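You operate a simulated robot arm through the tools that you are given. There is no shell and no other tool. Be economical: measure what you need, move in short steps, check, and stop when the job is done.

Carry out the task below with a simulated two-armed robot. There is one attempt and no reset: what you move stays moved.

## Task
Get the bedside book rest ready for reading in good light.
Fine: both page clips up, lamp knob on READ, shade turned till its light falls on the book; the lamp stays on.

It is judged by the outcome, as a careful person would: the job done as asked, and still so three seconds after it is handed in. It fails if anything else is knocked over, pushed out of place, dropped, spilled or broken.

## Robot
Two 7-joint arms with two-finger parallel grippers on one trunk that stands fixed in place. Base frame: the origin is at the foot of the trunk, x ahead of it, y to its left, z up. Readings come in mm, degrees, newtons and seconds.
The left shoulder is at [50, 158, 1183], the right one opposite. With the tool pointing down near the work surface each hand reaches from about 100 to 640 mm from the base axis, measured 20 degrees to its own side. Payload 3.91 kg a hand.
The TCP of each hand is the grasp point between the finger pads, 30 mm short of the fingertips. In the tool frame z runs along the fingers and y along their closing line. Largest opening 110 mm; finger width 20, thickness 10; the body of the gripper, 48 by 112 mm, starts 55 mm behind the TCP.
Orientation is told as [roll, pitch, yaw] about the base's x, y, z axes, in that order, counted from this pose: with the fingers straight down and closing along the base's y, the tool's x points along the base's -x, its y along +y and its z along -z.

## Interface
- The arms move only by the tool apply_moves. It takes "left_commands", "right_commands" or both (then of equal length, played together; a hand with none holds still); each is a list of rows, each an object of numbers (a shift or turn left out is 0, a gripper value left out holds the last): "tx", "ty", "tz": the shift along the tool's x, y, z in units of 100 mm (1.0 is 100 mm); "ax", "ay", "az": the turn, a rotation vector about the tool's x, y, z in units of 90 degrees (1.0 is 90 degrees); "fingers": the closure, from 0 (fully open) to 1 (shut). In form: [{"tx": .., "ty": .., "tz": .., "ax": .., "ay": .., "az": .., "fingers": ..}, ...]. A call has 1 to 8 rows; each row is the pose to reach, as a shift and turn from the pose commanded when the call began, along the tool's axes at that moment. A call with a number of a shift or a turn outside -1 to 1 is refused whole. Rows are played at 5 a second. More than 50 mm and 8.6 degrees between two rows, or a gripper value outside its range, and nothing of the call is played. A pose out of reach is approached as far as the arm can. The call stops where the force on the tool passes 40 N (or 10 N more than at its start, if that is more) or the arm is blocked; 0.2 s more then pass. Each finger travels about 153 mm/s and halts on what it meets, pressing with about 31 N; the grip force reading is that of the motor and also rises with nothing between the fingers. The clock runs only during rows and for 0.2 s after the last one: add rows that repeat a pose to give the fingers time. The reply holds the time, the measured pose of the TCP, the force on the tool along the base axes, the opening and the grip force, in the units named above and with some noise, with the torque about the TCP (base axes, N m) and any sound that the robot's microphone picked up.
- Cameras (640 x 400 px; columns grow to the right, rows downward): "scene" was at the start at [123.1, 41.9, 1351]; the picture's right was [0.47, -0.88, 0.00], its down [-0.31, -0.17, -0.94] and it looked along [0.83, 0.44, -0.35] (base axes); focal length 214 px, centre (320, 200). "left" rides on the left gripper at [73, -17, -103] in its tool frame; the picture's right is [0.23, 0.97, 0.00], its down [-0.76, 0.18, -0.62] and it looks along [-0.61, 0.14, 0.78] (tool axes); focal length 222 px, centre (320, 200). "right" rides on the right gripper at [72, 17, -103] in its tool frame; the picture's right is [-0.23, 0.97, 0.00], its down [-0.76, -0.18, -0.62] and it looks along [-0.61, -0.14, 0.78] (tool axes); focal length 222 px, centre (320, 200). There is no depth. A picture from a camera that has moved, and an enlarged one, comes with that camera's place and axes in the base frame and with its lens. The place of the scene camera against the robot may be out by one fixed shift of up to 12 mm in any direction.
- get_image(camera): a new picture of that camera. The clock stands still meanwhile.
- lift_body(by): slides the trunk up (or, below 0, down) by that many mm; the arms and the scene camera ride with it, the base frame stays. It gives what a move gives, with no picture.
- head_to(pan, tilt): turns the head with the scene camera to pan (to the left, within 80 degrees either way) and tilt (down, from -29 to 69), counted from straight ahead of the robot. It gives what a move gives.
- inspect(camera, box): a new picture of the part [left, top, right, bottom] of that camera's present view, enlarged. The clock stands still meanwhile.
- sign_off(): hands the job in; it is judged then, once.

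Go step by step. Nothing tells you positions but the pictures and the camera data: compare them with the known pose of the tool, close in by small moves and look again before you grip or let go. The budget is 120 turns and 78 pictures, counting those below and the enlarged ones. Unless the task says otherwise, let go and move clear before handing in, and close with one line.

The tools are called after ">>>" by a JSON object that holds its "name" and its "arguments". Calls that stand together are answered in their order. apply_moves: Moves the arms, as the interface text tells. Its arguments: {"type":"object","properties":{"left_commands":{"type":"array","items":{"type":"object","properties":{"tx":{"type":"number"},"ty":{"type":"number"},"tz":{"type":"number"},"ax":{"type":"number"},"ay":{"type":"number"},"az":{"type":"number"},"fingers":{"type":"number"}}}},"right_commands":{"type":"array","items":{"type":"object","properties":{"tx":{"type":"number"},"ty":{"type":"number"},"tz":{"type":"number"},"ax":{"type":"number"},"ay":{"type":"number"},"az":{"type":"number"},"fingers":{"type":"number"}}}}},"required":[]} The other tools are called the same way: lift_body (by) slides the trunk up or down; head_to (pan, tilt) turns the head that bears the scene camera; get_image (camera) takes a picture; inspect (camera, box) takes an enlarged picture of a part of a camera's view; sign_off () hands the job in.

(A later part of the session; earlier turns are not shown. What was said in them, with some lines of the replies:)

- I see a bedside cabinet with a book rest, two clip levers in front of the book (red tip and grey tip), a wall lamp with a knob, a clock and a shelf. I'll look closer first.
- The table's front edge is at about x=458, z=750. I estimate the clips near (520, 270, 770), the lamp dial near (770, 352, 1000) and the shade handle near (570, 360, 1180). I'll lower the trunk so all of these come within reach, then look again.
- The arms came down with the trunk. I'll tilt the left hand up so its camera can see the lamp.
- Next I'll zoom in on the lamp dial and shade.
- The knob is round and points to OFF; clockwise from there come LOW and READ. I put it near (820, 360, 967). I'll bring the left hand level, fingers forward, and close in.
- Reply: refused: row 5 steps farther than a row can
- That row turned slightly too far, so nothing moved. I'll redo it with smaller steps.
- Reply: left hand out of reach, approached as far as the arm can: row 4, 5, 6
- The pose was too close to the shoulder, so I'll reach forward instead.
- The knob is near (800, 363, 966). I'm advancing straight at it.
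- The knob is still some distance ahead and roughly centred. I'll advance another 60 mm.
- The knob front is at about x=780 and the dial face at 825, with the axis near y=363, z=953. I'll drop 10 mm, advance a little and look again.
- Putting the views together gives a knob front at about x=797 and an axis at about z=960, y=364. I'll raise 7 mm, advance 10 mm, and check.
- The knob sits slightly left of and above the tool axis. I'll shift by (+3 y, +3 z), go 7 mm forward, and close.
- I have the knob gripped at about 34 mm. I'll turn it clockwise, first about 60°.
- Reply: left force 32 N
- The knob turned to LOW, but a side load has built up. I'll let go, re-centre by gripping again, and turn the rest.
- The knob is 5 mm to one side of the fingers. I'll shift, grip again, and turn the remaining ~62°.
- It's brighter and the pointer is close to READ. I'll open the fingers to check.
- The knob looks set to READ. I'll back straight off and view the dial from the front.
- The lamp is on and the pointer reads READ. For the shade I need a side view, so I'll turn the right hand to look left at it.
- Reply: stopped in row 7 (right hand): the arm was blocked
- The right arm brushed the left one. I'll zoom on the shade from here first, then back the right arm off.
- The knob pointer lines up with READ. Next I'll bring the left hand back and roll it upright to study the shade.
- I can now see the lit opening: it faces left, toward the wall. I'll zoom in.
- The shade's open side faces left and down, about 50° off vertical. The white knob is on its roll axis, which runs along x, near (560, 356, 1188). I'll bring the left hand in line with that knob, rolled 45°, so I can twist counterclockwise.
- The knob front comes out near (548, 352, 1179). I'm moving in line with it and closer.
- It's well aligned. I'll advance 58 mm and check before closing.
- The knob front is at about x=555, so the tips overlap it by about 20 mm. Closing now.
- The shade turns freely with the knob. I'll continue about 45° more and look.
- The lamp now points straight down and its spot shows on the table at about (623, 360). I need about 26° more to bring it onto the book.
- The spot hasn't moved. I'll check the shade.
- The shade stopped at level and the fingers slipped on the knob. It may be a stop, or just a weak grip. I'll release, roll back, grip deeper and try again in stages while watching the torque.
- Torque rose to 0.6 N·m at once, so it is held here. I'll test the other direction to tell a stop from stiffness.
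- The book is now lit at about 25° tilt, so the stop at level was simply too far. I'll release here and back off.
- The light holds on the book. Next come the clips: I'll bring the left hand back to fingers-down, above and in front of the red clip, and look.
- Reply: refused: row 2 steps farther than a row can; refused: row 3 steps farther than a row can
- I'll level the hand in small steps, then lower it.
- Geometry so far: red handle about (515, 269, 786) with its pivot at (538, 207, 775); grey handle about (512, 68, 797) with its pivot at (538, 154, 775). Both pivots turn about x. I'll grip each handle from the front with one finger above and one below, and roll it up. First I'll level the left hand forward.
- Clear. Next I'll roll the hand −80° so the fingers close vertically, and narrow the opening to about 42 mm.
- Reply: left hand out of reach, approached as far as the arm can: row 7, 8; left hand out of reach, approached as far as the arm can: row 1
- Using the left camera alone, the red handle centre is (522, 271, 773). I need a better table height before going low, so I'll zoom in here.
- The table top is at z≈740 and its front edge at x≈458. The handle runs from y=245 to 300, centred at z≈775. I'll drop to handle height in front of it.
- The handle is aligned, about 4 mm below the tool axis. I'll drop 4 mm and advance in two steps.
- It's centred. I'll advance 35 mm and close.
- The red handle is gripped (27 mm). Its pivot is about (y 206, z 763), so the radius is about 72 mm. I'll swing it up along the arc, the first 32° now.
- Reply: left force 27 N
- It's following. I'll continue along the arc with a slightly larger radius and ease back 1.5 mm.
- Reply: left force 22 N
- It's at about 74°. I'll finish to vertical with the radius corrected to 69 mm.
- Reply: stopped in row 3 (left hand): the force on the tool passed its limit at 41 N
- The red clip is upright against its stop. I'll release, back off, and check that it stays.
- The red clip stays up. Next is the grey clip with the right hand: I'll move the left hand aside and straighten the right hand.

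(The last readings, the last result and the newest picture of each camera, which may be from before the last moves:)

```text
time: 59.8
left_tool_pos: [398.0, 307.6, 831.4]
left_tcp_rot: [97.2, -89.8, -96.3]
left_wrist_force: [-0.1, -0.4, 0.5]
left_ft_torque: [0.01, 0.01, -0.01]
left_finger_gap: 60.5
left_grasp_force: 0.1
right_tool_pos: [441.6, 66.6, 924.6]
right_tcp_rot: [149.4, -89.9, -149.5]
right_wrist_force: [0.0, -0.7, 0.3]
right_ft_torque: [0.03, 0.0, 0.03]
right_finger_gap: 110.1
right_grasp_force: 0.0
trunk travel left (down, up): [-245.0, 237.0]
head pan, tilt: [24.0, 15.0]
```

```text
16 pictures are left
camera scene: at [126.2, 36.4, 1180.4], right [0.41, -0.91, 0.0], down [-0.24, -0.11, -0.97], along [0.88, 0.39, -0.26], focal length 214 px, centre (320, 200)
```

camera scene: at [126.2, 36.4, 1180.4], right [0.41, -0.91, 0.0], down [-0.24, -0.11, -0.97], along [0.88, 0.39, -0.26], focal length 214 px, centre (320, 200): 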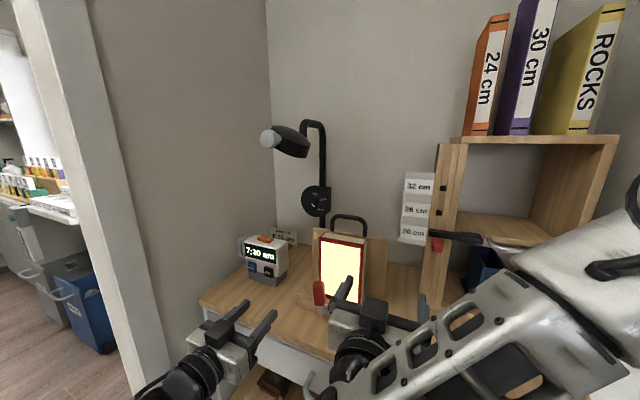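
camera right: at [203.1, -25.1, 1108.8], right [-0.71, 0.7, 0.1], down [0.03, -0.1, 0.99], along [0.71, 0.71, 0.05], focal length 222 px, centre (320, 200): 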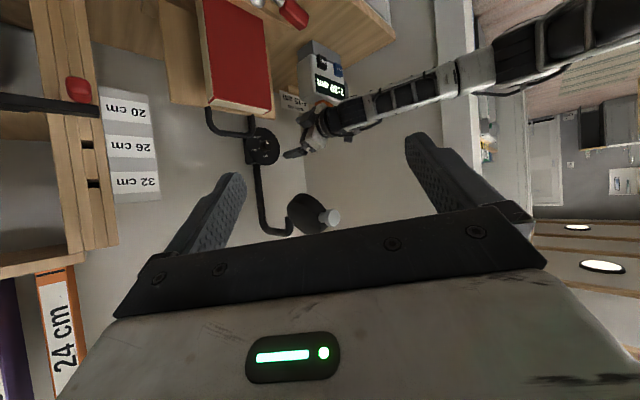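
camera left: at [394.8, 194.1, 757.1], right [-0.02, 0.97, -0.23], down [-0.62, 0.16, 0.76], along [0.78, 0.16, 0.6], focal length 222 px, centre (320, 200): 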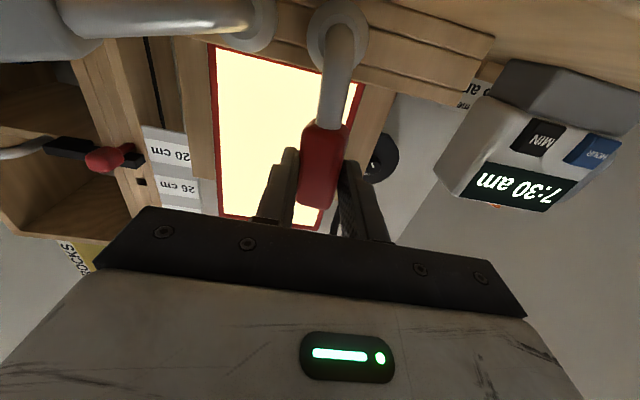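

Good. I'll roll the right hand +80° with a narrowed opening, then lower it.

>>> {"name": "apply_moves", "arguments": {"right_commands": [{"az": 0.09, "fingers": 0.6}, {"az": 0.18}, {"az": 0.27}, {"az": 0.36}, {"az": 0.45}, {"az": 0.54}, {"az": 0.63}, {"az": 0.72}]}}

>>> {"name": "apply_moves", "arguments": {"right_commands": [{"az": 0.09, "tx": 0.15, "ty": -0.3, "fingers": 0.62}, {"az": 0.17, "tx": 0.25, "ty": -0.54}, {"az": 0.17, "tx": 0.25, "ty": -0.54}]}}

>>> {"name": "get_image", "arguments": {"camera": "right"}}

```text
time: 61.6
left_tool_pos: [397.1, 308.8, 831.8]
left_tcp_rot: [97.2, -89.8, -96.3]
left_wrist_force: [0.1, 0.1, 0.7]
left_ft_torque: [0.0, -0.02, -0.01]
left_finger_gap: 60.5
left_grasp_force: 0.0
right_tool_pos: [441.0, 67.4, 924.6]
right_tcp_rot: [89.9, -25.0, -90.0]
right_wrist_force: [0.5, 0.5, 0.2]
right_ft_torque: [0.02, -0.04, 0.04]
right_finger_gap: 44.0
right_grasp_force: 0.0
trunk travel left (down, up): [-245.0, 237.0]
head pan, tilt: [24.0, 15.0]
```

```text
time: 62.4
left_tool_pos: [397.3, 307.6, 831.6]
left_tcp_rot: [96.0, -89.8, -94.9]
left_wrist_force: [0.3, -0.5, 0.3]
left_ft_torque: [-0.01, 0.0, -0.03]
left_finger_gap: 60.2
left_grasp_force: 0.1
right_tool_pos: [441.4, 66.3, 864.2]
right_tcp_rot: [89.9, -9.9, -90.0]
right_wrist_force: [0.5, -0.2, -0.5]
right_ft_torque: [0.02, -0.01, 0.03]
right_finger_gap: 41.9
right_grasp_force: 0.1
trunk travel left (down, up): [-245.0, 237.0]
head pan, tilt: [24.0, 15.0]
```

```text
15 pictures are left
camera right: at [338.1, 140.0, 867.8], right [0.0, -0.06, 1.0], down [-0.62, -0.78, -0.04], along [0.78, -0.62, -0.04], focal length 222 px, centre (320, 200)
```

right: 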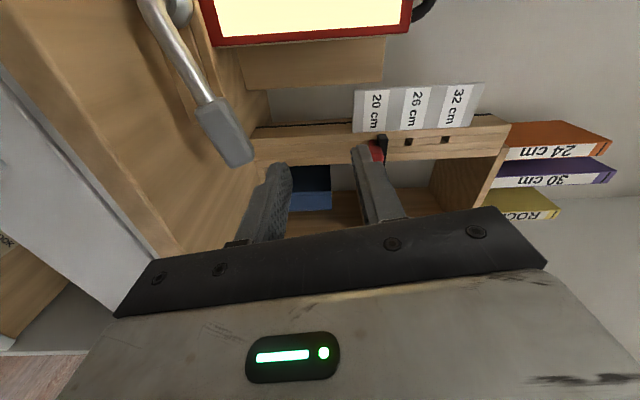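

The grey handle centre is about (522, 70, 782). I'll descend to its height in front of it.

>>> {"name": "apply_moves", "arguments": {"right_commands": [{"tx": 0.08, "ty": -0.4}, {"tx": 0.16, "ty": -0.76}, {"tx": 0.16, "ty": -0.8, "tz": 0.2}]}}

>>> {"name": "get_image", "arguments": {"camera": "right"}}

```text
time: 63.2
left_tool_pos: [397.8, 309.9, 831.6]
left_tcp_rot: [98.1, -89.8, -97.0]
left_wrist_force: [-0.3, -0.1, 0.4]
left_ft_torque: [-0.01, -0.04, -0.01]
left_finger_gap: 60.6
left_grasp_force: 0.2
right_tool_pos: [460.4, 69.4, 780.7]
right_tcp_rot: [90.0, -9.9, -90.0]
right_wrist_force: [-0.2, 0.1, 0.4]
right_ft_torque: [0.0, 0.01, -0.02]
right_finger_gap: 41.9
right_grasp_force: 0.1
trunk travel left (down, up): [-245.0, 237.0]
head pan, tilt: [24.0, 15.0]
```

```text
14 pictures are left
camera right: at [357.4, 143.1, 784.4], right [0.0, -0.06, 1.0], down [-0.62, -0.78, -0.04], along [0.78, -0.62, -0.04], focal length 222 px, centre (320, 200)
```

right: 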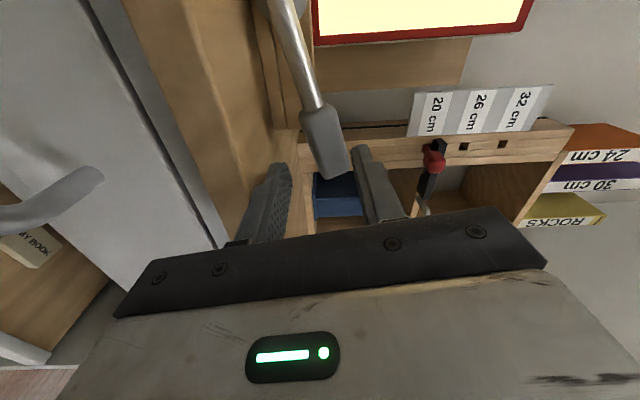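

The handle is about 6 mm above my axis and tilted a bit more than the fingers. I'll adjust, advance and recheck.

>>> {"name": "apply_moves", "arguments": {"right_commands": [{"ty": 0.05, "az": -0.08}, {"ty": 0.05, "az": -0.08, "tz": 0.18}]}}

>>> {"name": "get_image", "arguments": {"camera": "right"}}

```text
time: 63.8
left_tool_pos: [398.0, 308.9, 833.0]
left_tcp_rot: [99.0, -89.8, -97.8]
left_wrist_force: [-0.7, 0.6, 0.5]
left_ft_torque: [-0.02, 0.0, 0.03]
left_finger_gap: 60.6
left_grasp_force: 0.1
right_tool_pos: [478.2, 69.9, 788.0]
right_tcp_rot: [89.9, -17.2, -90.1]
right_wrist_force: [0.3, 0.5, -0.6]
right_ft_torque: [-0.01, 0.03, 0.0]
right_finger_gap: 41.9
right_grasp_force: 0.0
trunk travel left (down, up): [-245.0, 237.0]
head pan, tilt: [24.0, 15.0]
```

```text
13 pictures are left
camera right: at [375.2, 144.4, 781.7], right [0.0, 0.07, 1.0], down [-0.62, -0.78, 0.06], along [0.78, -0.62, 0.04], focal length 222 px, centre (320, 200)
```

right: 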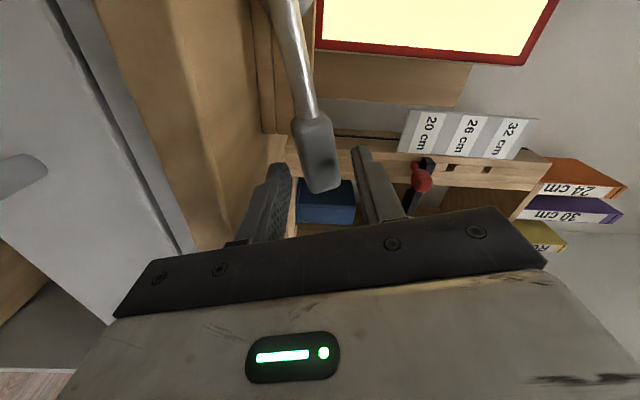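

It's centred. I'll advance 22 mm and close.

>>> {"name": "apply_moves", "arguments": {"right_commands": [{"tz": 0.12}, {"tz": 0.22}, {"tz": 0.22, "fingers": 0.85}, {"tz": 0.22, "fingers": 0.85}]}}

>>> {"name": "get_image", "arguments": {"camera": "right"}}

```text
time: 64.8
left_tool_pos: [397.1, 308.4, 832.5]
left_tcp_rot: [102.3, -89.8, -101.2]
left_wrist_force: [0.1, 0.9, 0.0]
left_ft_torque: [0.02, 0.0, -0.01]
left_finger_gap: 60.4
left_grasp_force: 0.0
right_tool_pos: [499.3, 72.0, 788.6]
right_tcp_rot: [89.8, -17.1, -90.0]
right_wrist_force: [-2.8, -1.6, 2.2]
right_ft_torque: [0.14, -0.01, -0.1]
right_finger_gap: 25.2
right_grasp_force: 44.7
trunk travel left (down, up): [-245.0, 237.0]
head pan, tilt: [24.0, 15.0]
```

```text
12 pictures are left
camera right: at [398.3, 145.0, 782.3], right [0.0, 0.07, 1.0], down [-0.62, -0.78, 0.05], along [0.78, -0.62, 0.04], focal length 222 px, centre (320, 200)
```

right: 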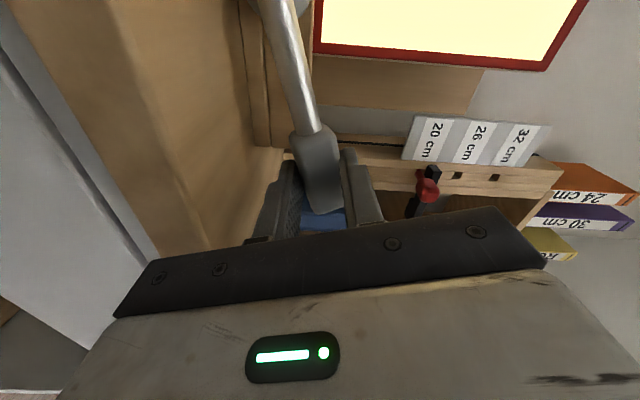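

The grey handle is gripped (25 mm), with a radius of about 85 mm about (y 153, z 763). I'll swing it up counterclockwise, the first 30° now.

>>> {"name": "apply_moves", "arguments": {"right_commands": [{"tx": 0.008, "ty": 0.11, "az": -0.083}, {"tx": 0.03, "ty": 0.219, "az": -0.167}, {"tx": 0.067, "ty": 0.323, "az": -0.25}, {"tx": 0.118, "ty": 0.424, "az": -0.333}]}}

```text
time: 65.8
left_tool_pos: [397.5, 308.9, 833.5]
left_tcp_rot: [106.3, -89.7, -105.2]
left_wrist_force: [0.3, 0.1, 0.6]
left_ft_torque: [-0.01, 0.01, -0.01]
left_finger_gap: 60.4
left_grasp_force: 0.0
right_tool_pos: [500.9, 93.4, 827.1]
right_tcp_rot: [90.3, -47.1, -90.4]
right_wrist_force: [4.9, 8.3, 10.4]
right_ft_torque: [1.32, -0.04, 0.32]
right_finger_gap: 25.8
right_grasp_force: 45.1
trunk travel left (down, up): [-245.0, 237.0]
head pan, tilt: [24.0, 15.0]
```

>>> {"name": "apply_moves", "arguments": {"right_commands": [{"tx": -0.012, "ty": 0.114, "az": -0.083}, {"tx": 0.011, "ty": 0.225, "az": -0.167}, {"tx": 0.048, "ty": 0.332, "az": -0.25}, {"tx": 0.101, "ty": 0.433, "az": -0.333}]}}

```text
time: 66.8
left_tool_pos: [396.7, 308.8, 831.4]
left_tcp_rot: [102.7, -89.8, -101.6]
left_wrist_force: [0.1, -0.6, 0.4]
left_ft_torque: [0.02, 0.01, 0.04]
left_finger_gap: 60.5
left_grasp_force: 0.0
right_tool_pos: [500.1, 132.7, 850.3]
right_tcp_rot: [90.8, -76.9, -90.9]
right_wrist_force: [12.4, 7.0, 18.2]
right_ft_torque: [1.16, 0.32, 0.31]
right_finger_gap: 26.5
right_grasp_force: 44.7
trunk travel left (down, up): [-245.0, 237.0]
head pan, tilt: [24.0, 15.0]
```

It's at about 77°. I'll finish to vertical.

>>> {"name": "apply_moves", "arguments": {"right_commands": [{"tx": -0.012, "ty": 0.116, "az": -0.083}, {"tx": 0.002, "ty": 0.192, "az": -0.139}, {"tx": 0.014, "ty": 0.237, "az": -0.172}, {"tx": 0.014, "ty": 0.237, "az": -0.172}]}}

>>> {"name": "get_image", "arguments": {"camera": "right"}}

```text
time: 67.8
left_tool_pos: [395.8, 307.4, 831.5]
left_tcp_rot: [105.1, -89.8, -104.1]
left_wrist_force: [-0.1, -1.4, -0.2]
left_ft_torque: [-0.02, -0.01, 0.05]
left_finger_gap: 60.5
left_grasp_force: 0.0
right_tool_pos: [500.5, 152.3, 853.6]
right_tcp_rot: [-93.4, -87.6, 93.2]
right_wrist_force: [7.6, -7.6, 15.7]
right_ft_torque: [1.07, -1.23, -0.31]
right_finger_gap: 27.9
right_grasp_force: 45.0
trunk travel left (down, up): [-245.0, 237.0]
head pan, tilt: [24.0, 15.0]
```

```text
11 pictures are left
camera right: at [398.3, 166.3, 779.1], right [0.0, 0.98, 0.18], down [-0.63, -0.14, 0.77], along [0.78, -0.12, 0.61], focal length 222 px, centre (320, 200)
```

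right: 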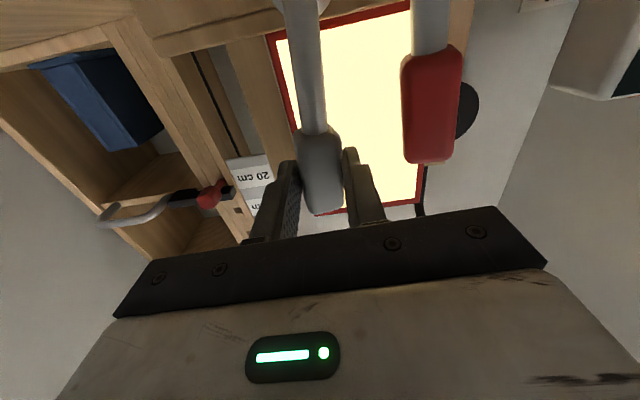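

The grey lever looks upright and is resisting further motion. I'll open only slightly because the red handle is close, back off and check.

>>> {"name": "apply_moves", "arguments": {"right_commands": [{"fingers": 0.68}, {"fingers": 0.63}, {"tz": -0.3}, {"tz": -0.7}, {"tz": -1.0}]}}

>>> {"name": "inspect", "arguments": {"camera": "scene", "box": [270, 230, 410, 350]}}

>>> {"name": "get_image", "arguments": {"camera": "right"}}

```text
time: 69.0
left_tool_pos: [396.5, 309.0, 831.3]
left_tcp_rot: [96.7, -89.8, -95.6]
left_wrist_force: [-0.2, -0.1, -1.4]
left_ft_torque: [0.0, 0.01, 0.0]
left_finger_gap: 60.5
left_grasp_force: 0.1
right_tool_pos: [405.2, 137.4, 859.8]
right_tcp_rot: [-85.0, -87.4, 84.9]
right_wrist_force: [-1.0, 0.0, 0.2]
right_ft_torque: [0.02, -0.01, 0.03]
right_finger_gap: 40.7
right_grasp_force: 0.0
right hand out of reach, approached as far as the arm can: row 3, 4, 5
trunk travel left (down, up): [-245.0, 237.0]
head pan, tilt: [24.0, 15.0]
```

```text
3.33 times, centred on (340, 290) of scene
camera zoom: at [126.3, 36.3, 1180.4], right [0.41, -0.91, 0.0], down [-0.24, -0.11, -0.97], along [0.88, 0.39, -0.26], focal length 715 px, centre (253, -100)
```

zoom: 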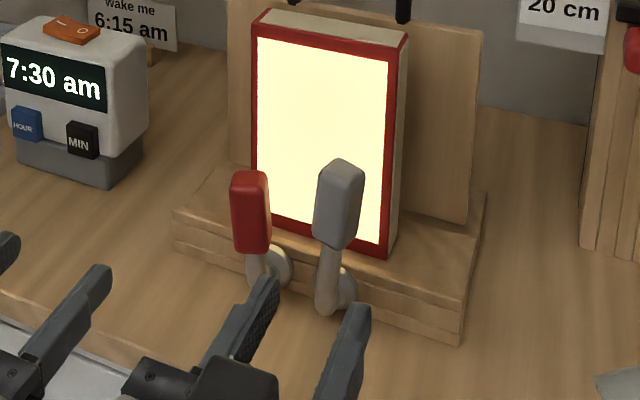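

```text
9 pictures are left
camera right: at [302.2, 150.9, 785.3], right [0.0, 0.98, 0.18], down [-0.62, -0.14, 0.77], along [0.78, -0.11, 0.61], focal length 222 px, centre (320, 200)
```

right: 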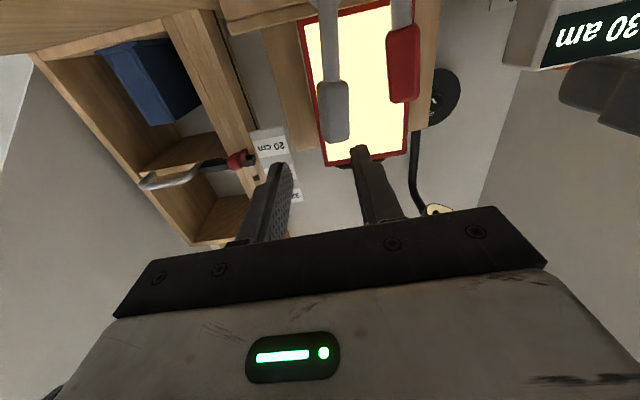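

Both clips stand up, but the grey one looks a few degrees short of vertical. I'll nudge it gently to its stop with closed fingers from the right side.

>>> {"name": "apply_moves", "arguments": {"right_commands": [{"ty": -0.3, "fingers": 1.0}, {"ty": -0.3}, {"ty": -0.3, "tz": 0.4}, {"ty": -0.3, "tz": 0.8}, {"ty": -0.3, "tz": 1.0}]}}

>>> {"name": "get_image", "arguments": {"camera": "right"}}

```text
time: 70.2
left_tool_pos: [398.0, 308.2, 831.7]
left_tcp_rot: [97.0, -89.7, -96.2]
left_wrist_force: [-0.7, 1.5, -0.4]
left_ft_torque: [-0.01, -0.02, 0.01]
left_finger_gap: 60.5
left_grasp_force: 0.0
right_tool_pos: [506.9, 109.3, 862.1]
right_tcp_rot: [-88.1, -87.5, 88.0]
right_wrist_force: [-0.6, 0.0, -0.3]
right_ft_torque: [0.01, 0.01, 0.01]
right_finger_gap: 0.1
right_grasp_force: 31.3
trunk travel left (down, up): [-245.0, 237.0]
head pan, tilt: [24.0, 15.0]
```

```text
8 pictures are left
camera right: at [404.8, 123.3, 786.4], right [0.0, 0.98, 0.18], down [-0.62, -0.14, 0.77], along [0.78, -0.12, 0.61], focal length 222 px, centre (320, 200)
```

right: 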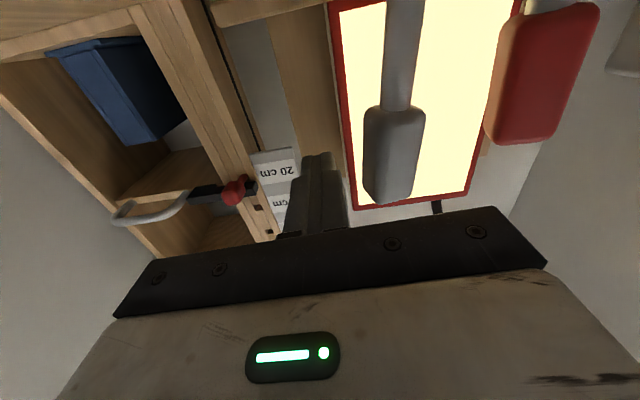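

>>> {"name": "apply_moves", "arguments": {"right_commands": [{"ty": 0.1}, {"ty": 0.14}, {"ty": 0.18}, {"ty": 0.21}]}}

```text
time: 71.2
left_tool_pos: [397.1, 307.6, 832.0]
left_tcp_rot: [99.8, -89.8, -98.8]
left_wrist_force: [-0.4, 0.2, 0.2]
left_ft_torque: [-0.01, 0.01, -0.01]
left_finger_gap: 60.3
left_grasp_force: 0.1
right_tool_pos: [507.6, 128.7, 861.8]
right_tcp_rot: [-88.1, -87.3, 87.9]
right_wrist_force: [-4.2, -9.8, -1.2]
right_ft_torque: [0.04, -0.01, -0.07]
right_finger_gap: 0.0
right_grasp_force: 31.1
trunk travel left (down, up): [-245.0, 237.0]
head pan, tilt: [24.0, 15.0]
```

Contact, with about 10 N. I'll push a few mm more.

>>> {"name": "apply_moves", "arguments": {"right_commands": [{"ty": 0.03}, {"ty": 0.06}]}}

>>> {"name": "get_image", "arguments": {"camera": "right"}}

```text
time: 71.8
left_tool_pos: [396.5, 307.5, 833.1]
left_tcp_rot: [104.2, -89.6, -103.2]
left_wrist_force: [0.4, -0.1, -0.3]
left_ft_torque: [-0.01, 0.0, 0.01]
left_finger_gap: 60.4
left_grasp_force: 0.0
right_tool_pos: [507.6, 129.7, 860.3]
right_tcp_rot: [-92.4, -87.6, 91.3]
right_wrist_force: [-12.9, -37.8, -0.6]
right_ft_torque: [0.31, -0.12, -0.36]
right_finger_gap: 0.0
right_grasp_force: 31.2
trunk travel left (down, up): [-245.0, 237.0]
head pan, tilt: [24.0, 15.0]
```

```text
7 pictures are left
camera right: at [405.8, 145.0, 786.1], right [0.02, 0.98, 0.19], down [-0.63, -0.13, 0.77], along [0.78, -0.13, 0.61], focal length 222 px, centre (320, 200)
```

right: 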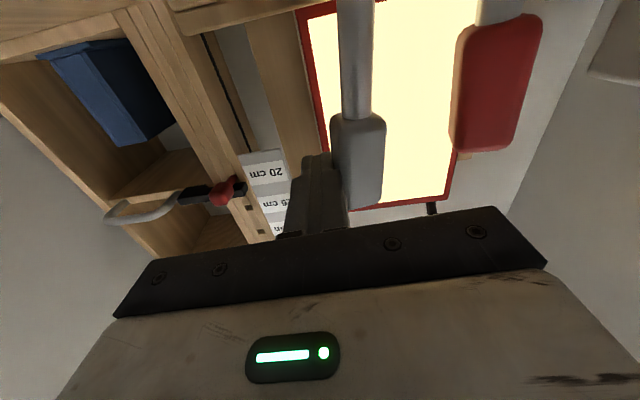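

It's hard against the stop. I'll back away and make final checks.

>>> {"name": "apply_moves", "arguments": {"right_commands": [{"ty": -0.15}, {"ty": -0.35}, {"ty": -0.35, "tz": -0.4}, {"ty": -0.35, "tz": -0.8}, {"ty": -0.35, "tz": -0.95}]}}

>>> {"name": "get_image", "arguments": {"camera": "scene"}}

>>> {"name": "inspect", "arguments": {"camera": "scene", "box": [240, 110, 400, 320]}}

>>> {"name": "inspect", "arguments": {"camera": "scene", "box": [290, 180, 345, 215]}}

```text
time: 73.0
left_tool_pos: [396.6, 307.9, 831.3]
left_tcp_rot: [96.4, -89.8, -95.2]
left_wrist_force: [-0.9, -0.4, -0.1]
left_ft_torque: [0.0, -0.01, -0.02]
left_finger_gap: 60.4
left_grasp_force: 0.1
right_tool_pos: [416.2, 99.5, 860.1]
right_tcp_rot: [-88.7, -87.4, 88.7]
right_wrist_force: [-0.7, -0.6, -0.8]
right_ft_torque: [-0.03, -0.01, 0.02]
right_finger_gap: 0.0
right_grasp_force: 30.9
trunk travel left (down, up): [-245.0, 237.0]
head pan, tilt: [24.0, 15.0]
```

```text
6 pictures are left
camera scene: at [126.2, 36.3, 1180.4], right [0.41, -0.91, 0.0], down [-0.24, -0.11, -0.97], along [0.88, 0.39, -0.26], focal length 214 px, centre (320, 200)
```

scene: 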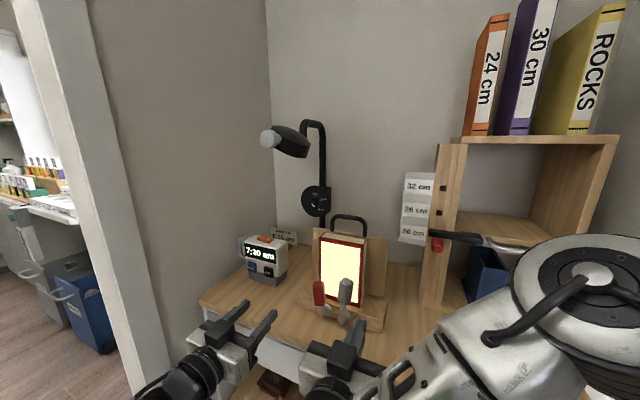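

```text
1.90 times, centred on (320, 215) of scene
camera zoom: at [126.2, 36.3, 1180.4], right [0.41, -0.91, 0.0], down [-0.24, -0.11, -0.97], along [0.88, 0.39, -0.26], focal length 408 px, centre (320, 171)
```

zoom: 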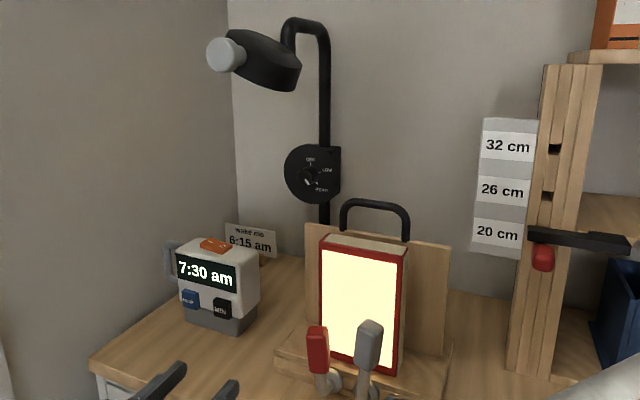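

```text
11.43 times, centred on (318, 198) of scene
camera zoom: at [126.2, 36.3, 1180.4], right [0.41, -0.91, 0.0], down [-0.24, -0.11, -0.97], along [0.88, 0.39, -0.26], focal length 2451 px, centre (349, 229)
```

zoom: 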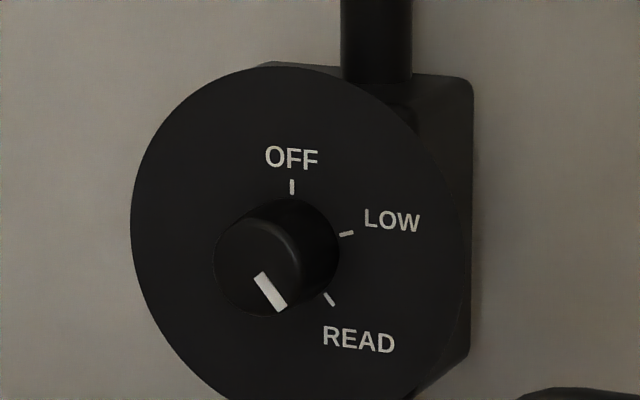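

Both clips are up against their stops, the knob pointer is parallel to the READ tick with the lamp on, the light falls on the book, and both hands are clear. I'm handing in.

>>> {"name": "sign_off", "arguments": {}}

```text
The job is handed in.
```

The book rest is ready for reading: both page clips are up, the lamp is on at READ, and the shade's light falls on the book.
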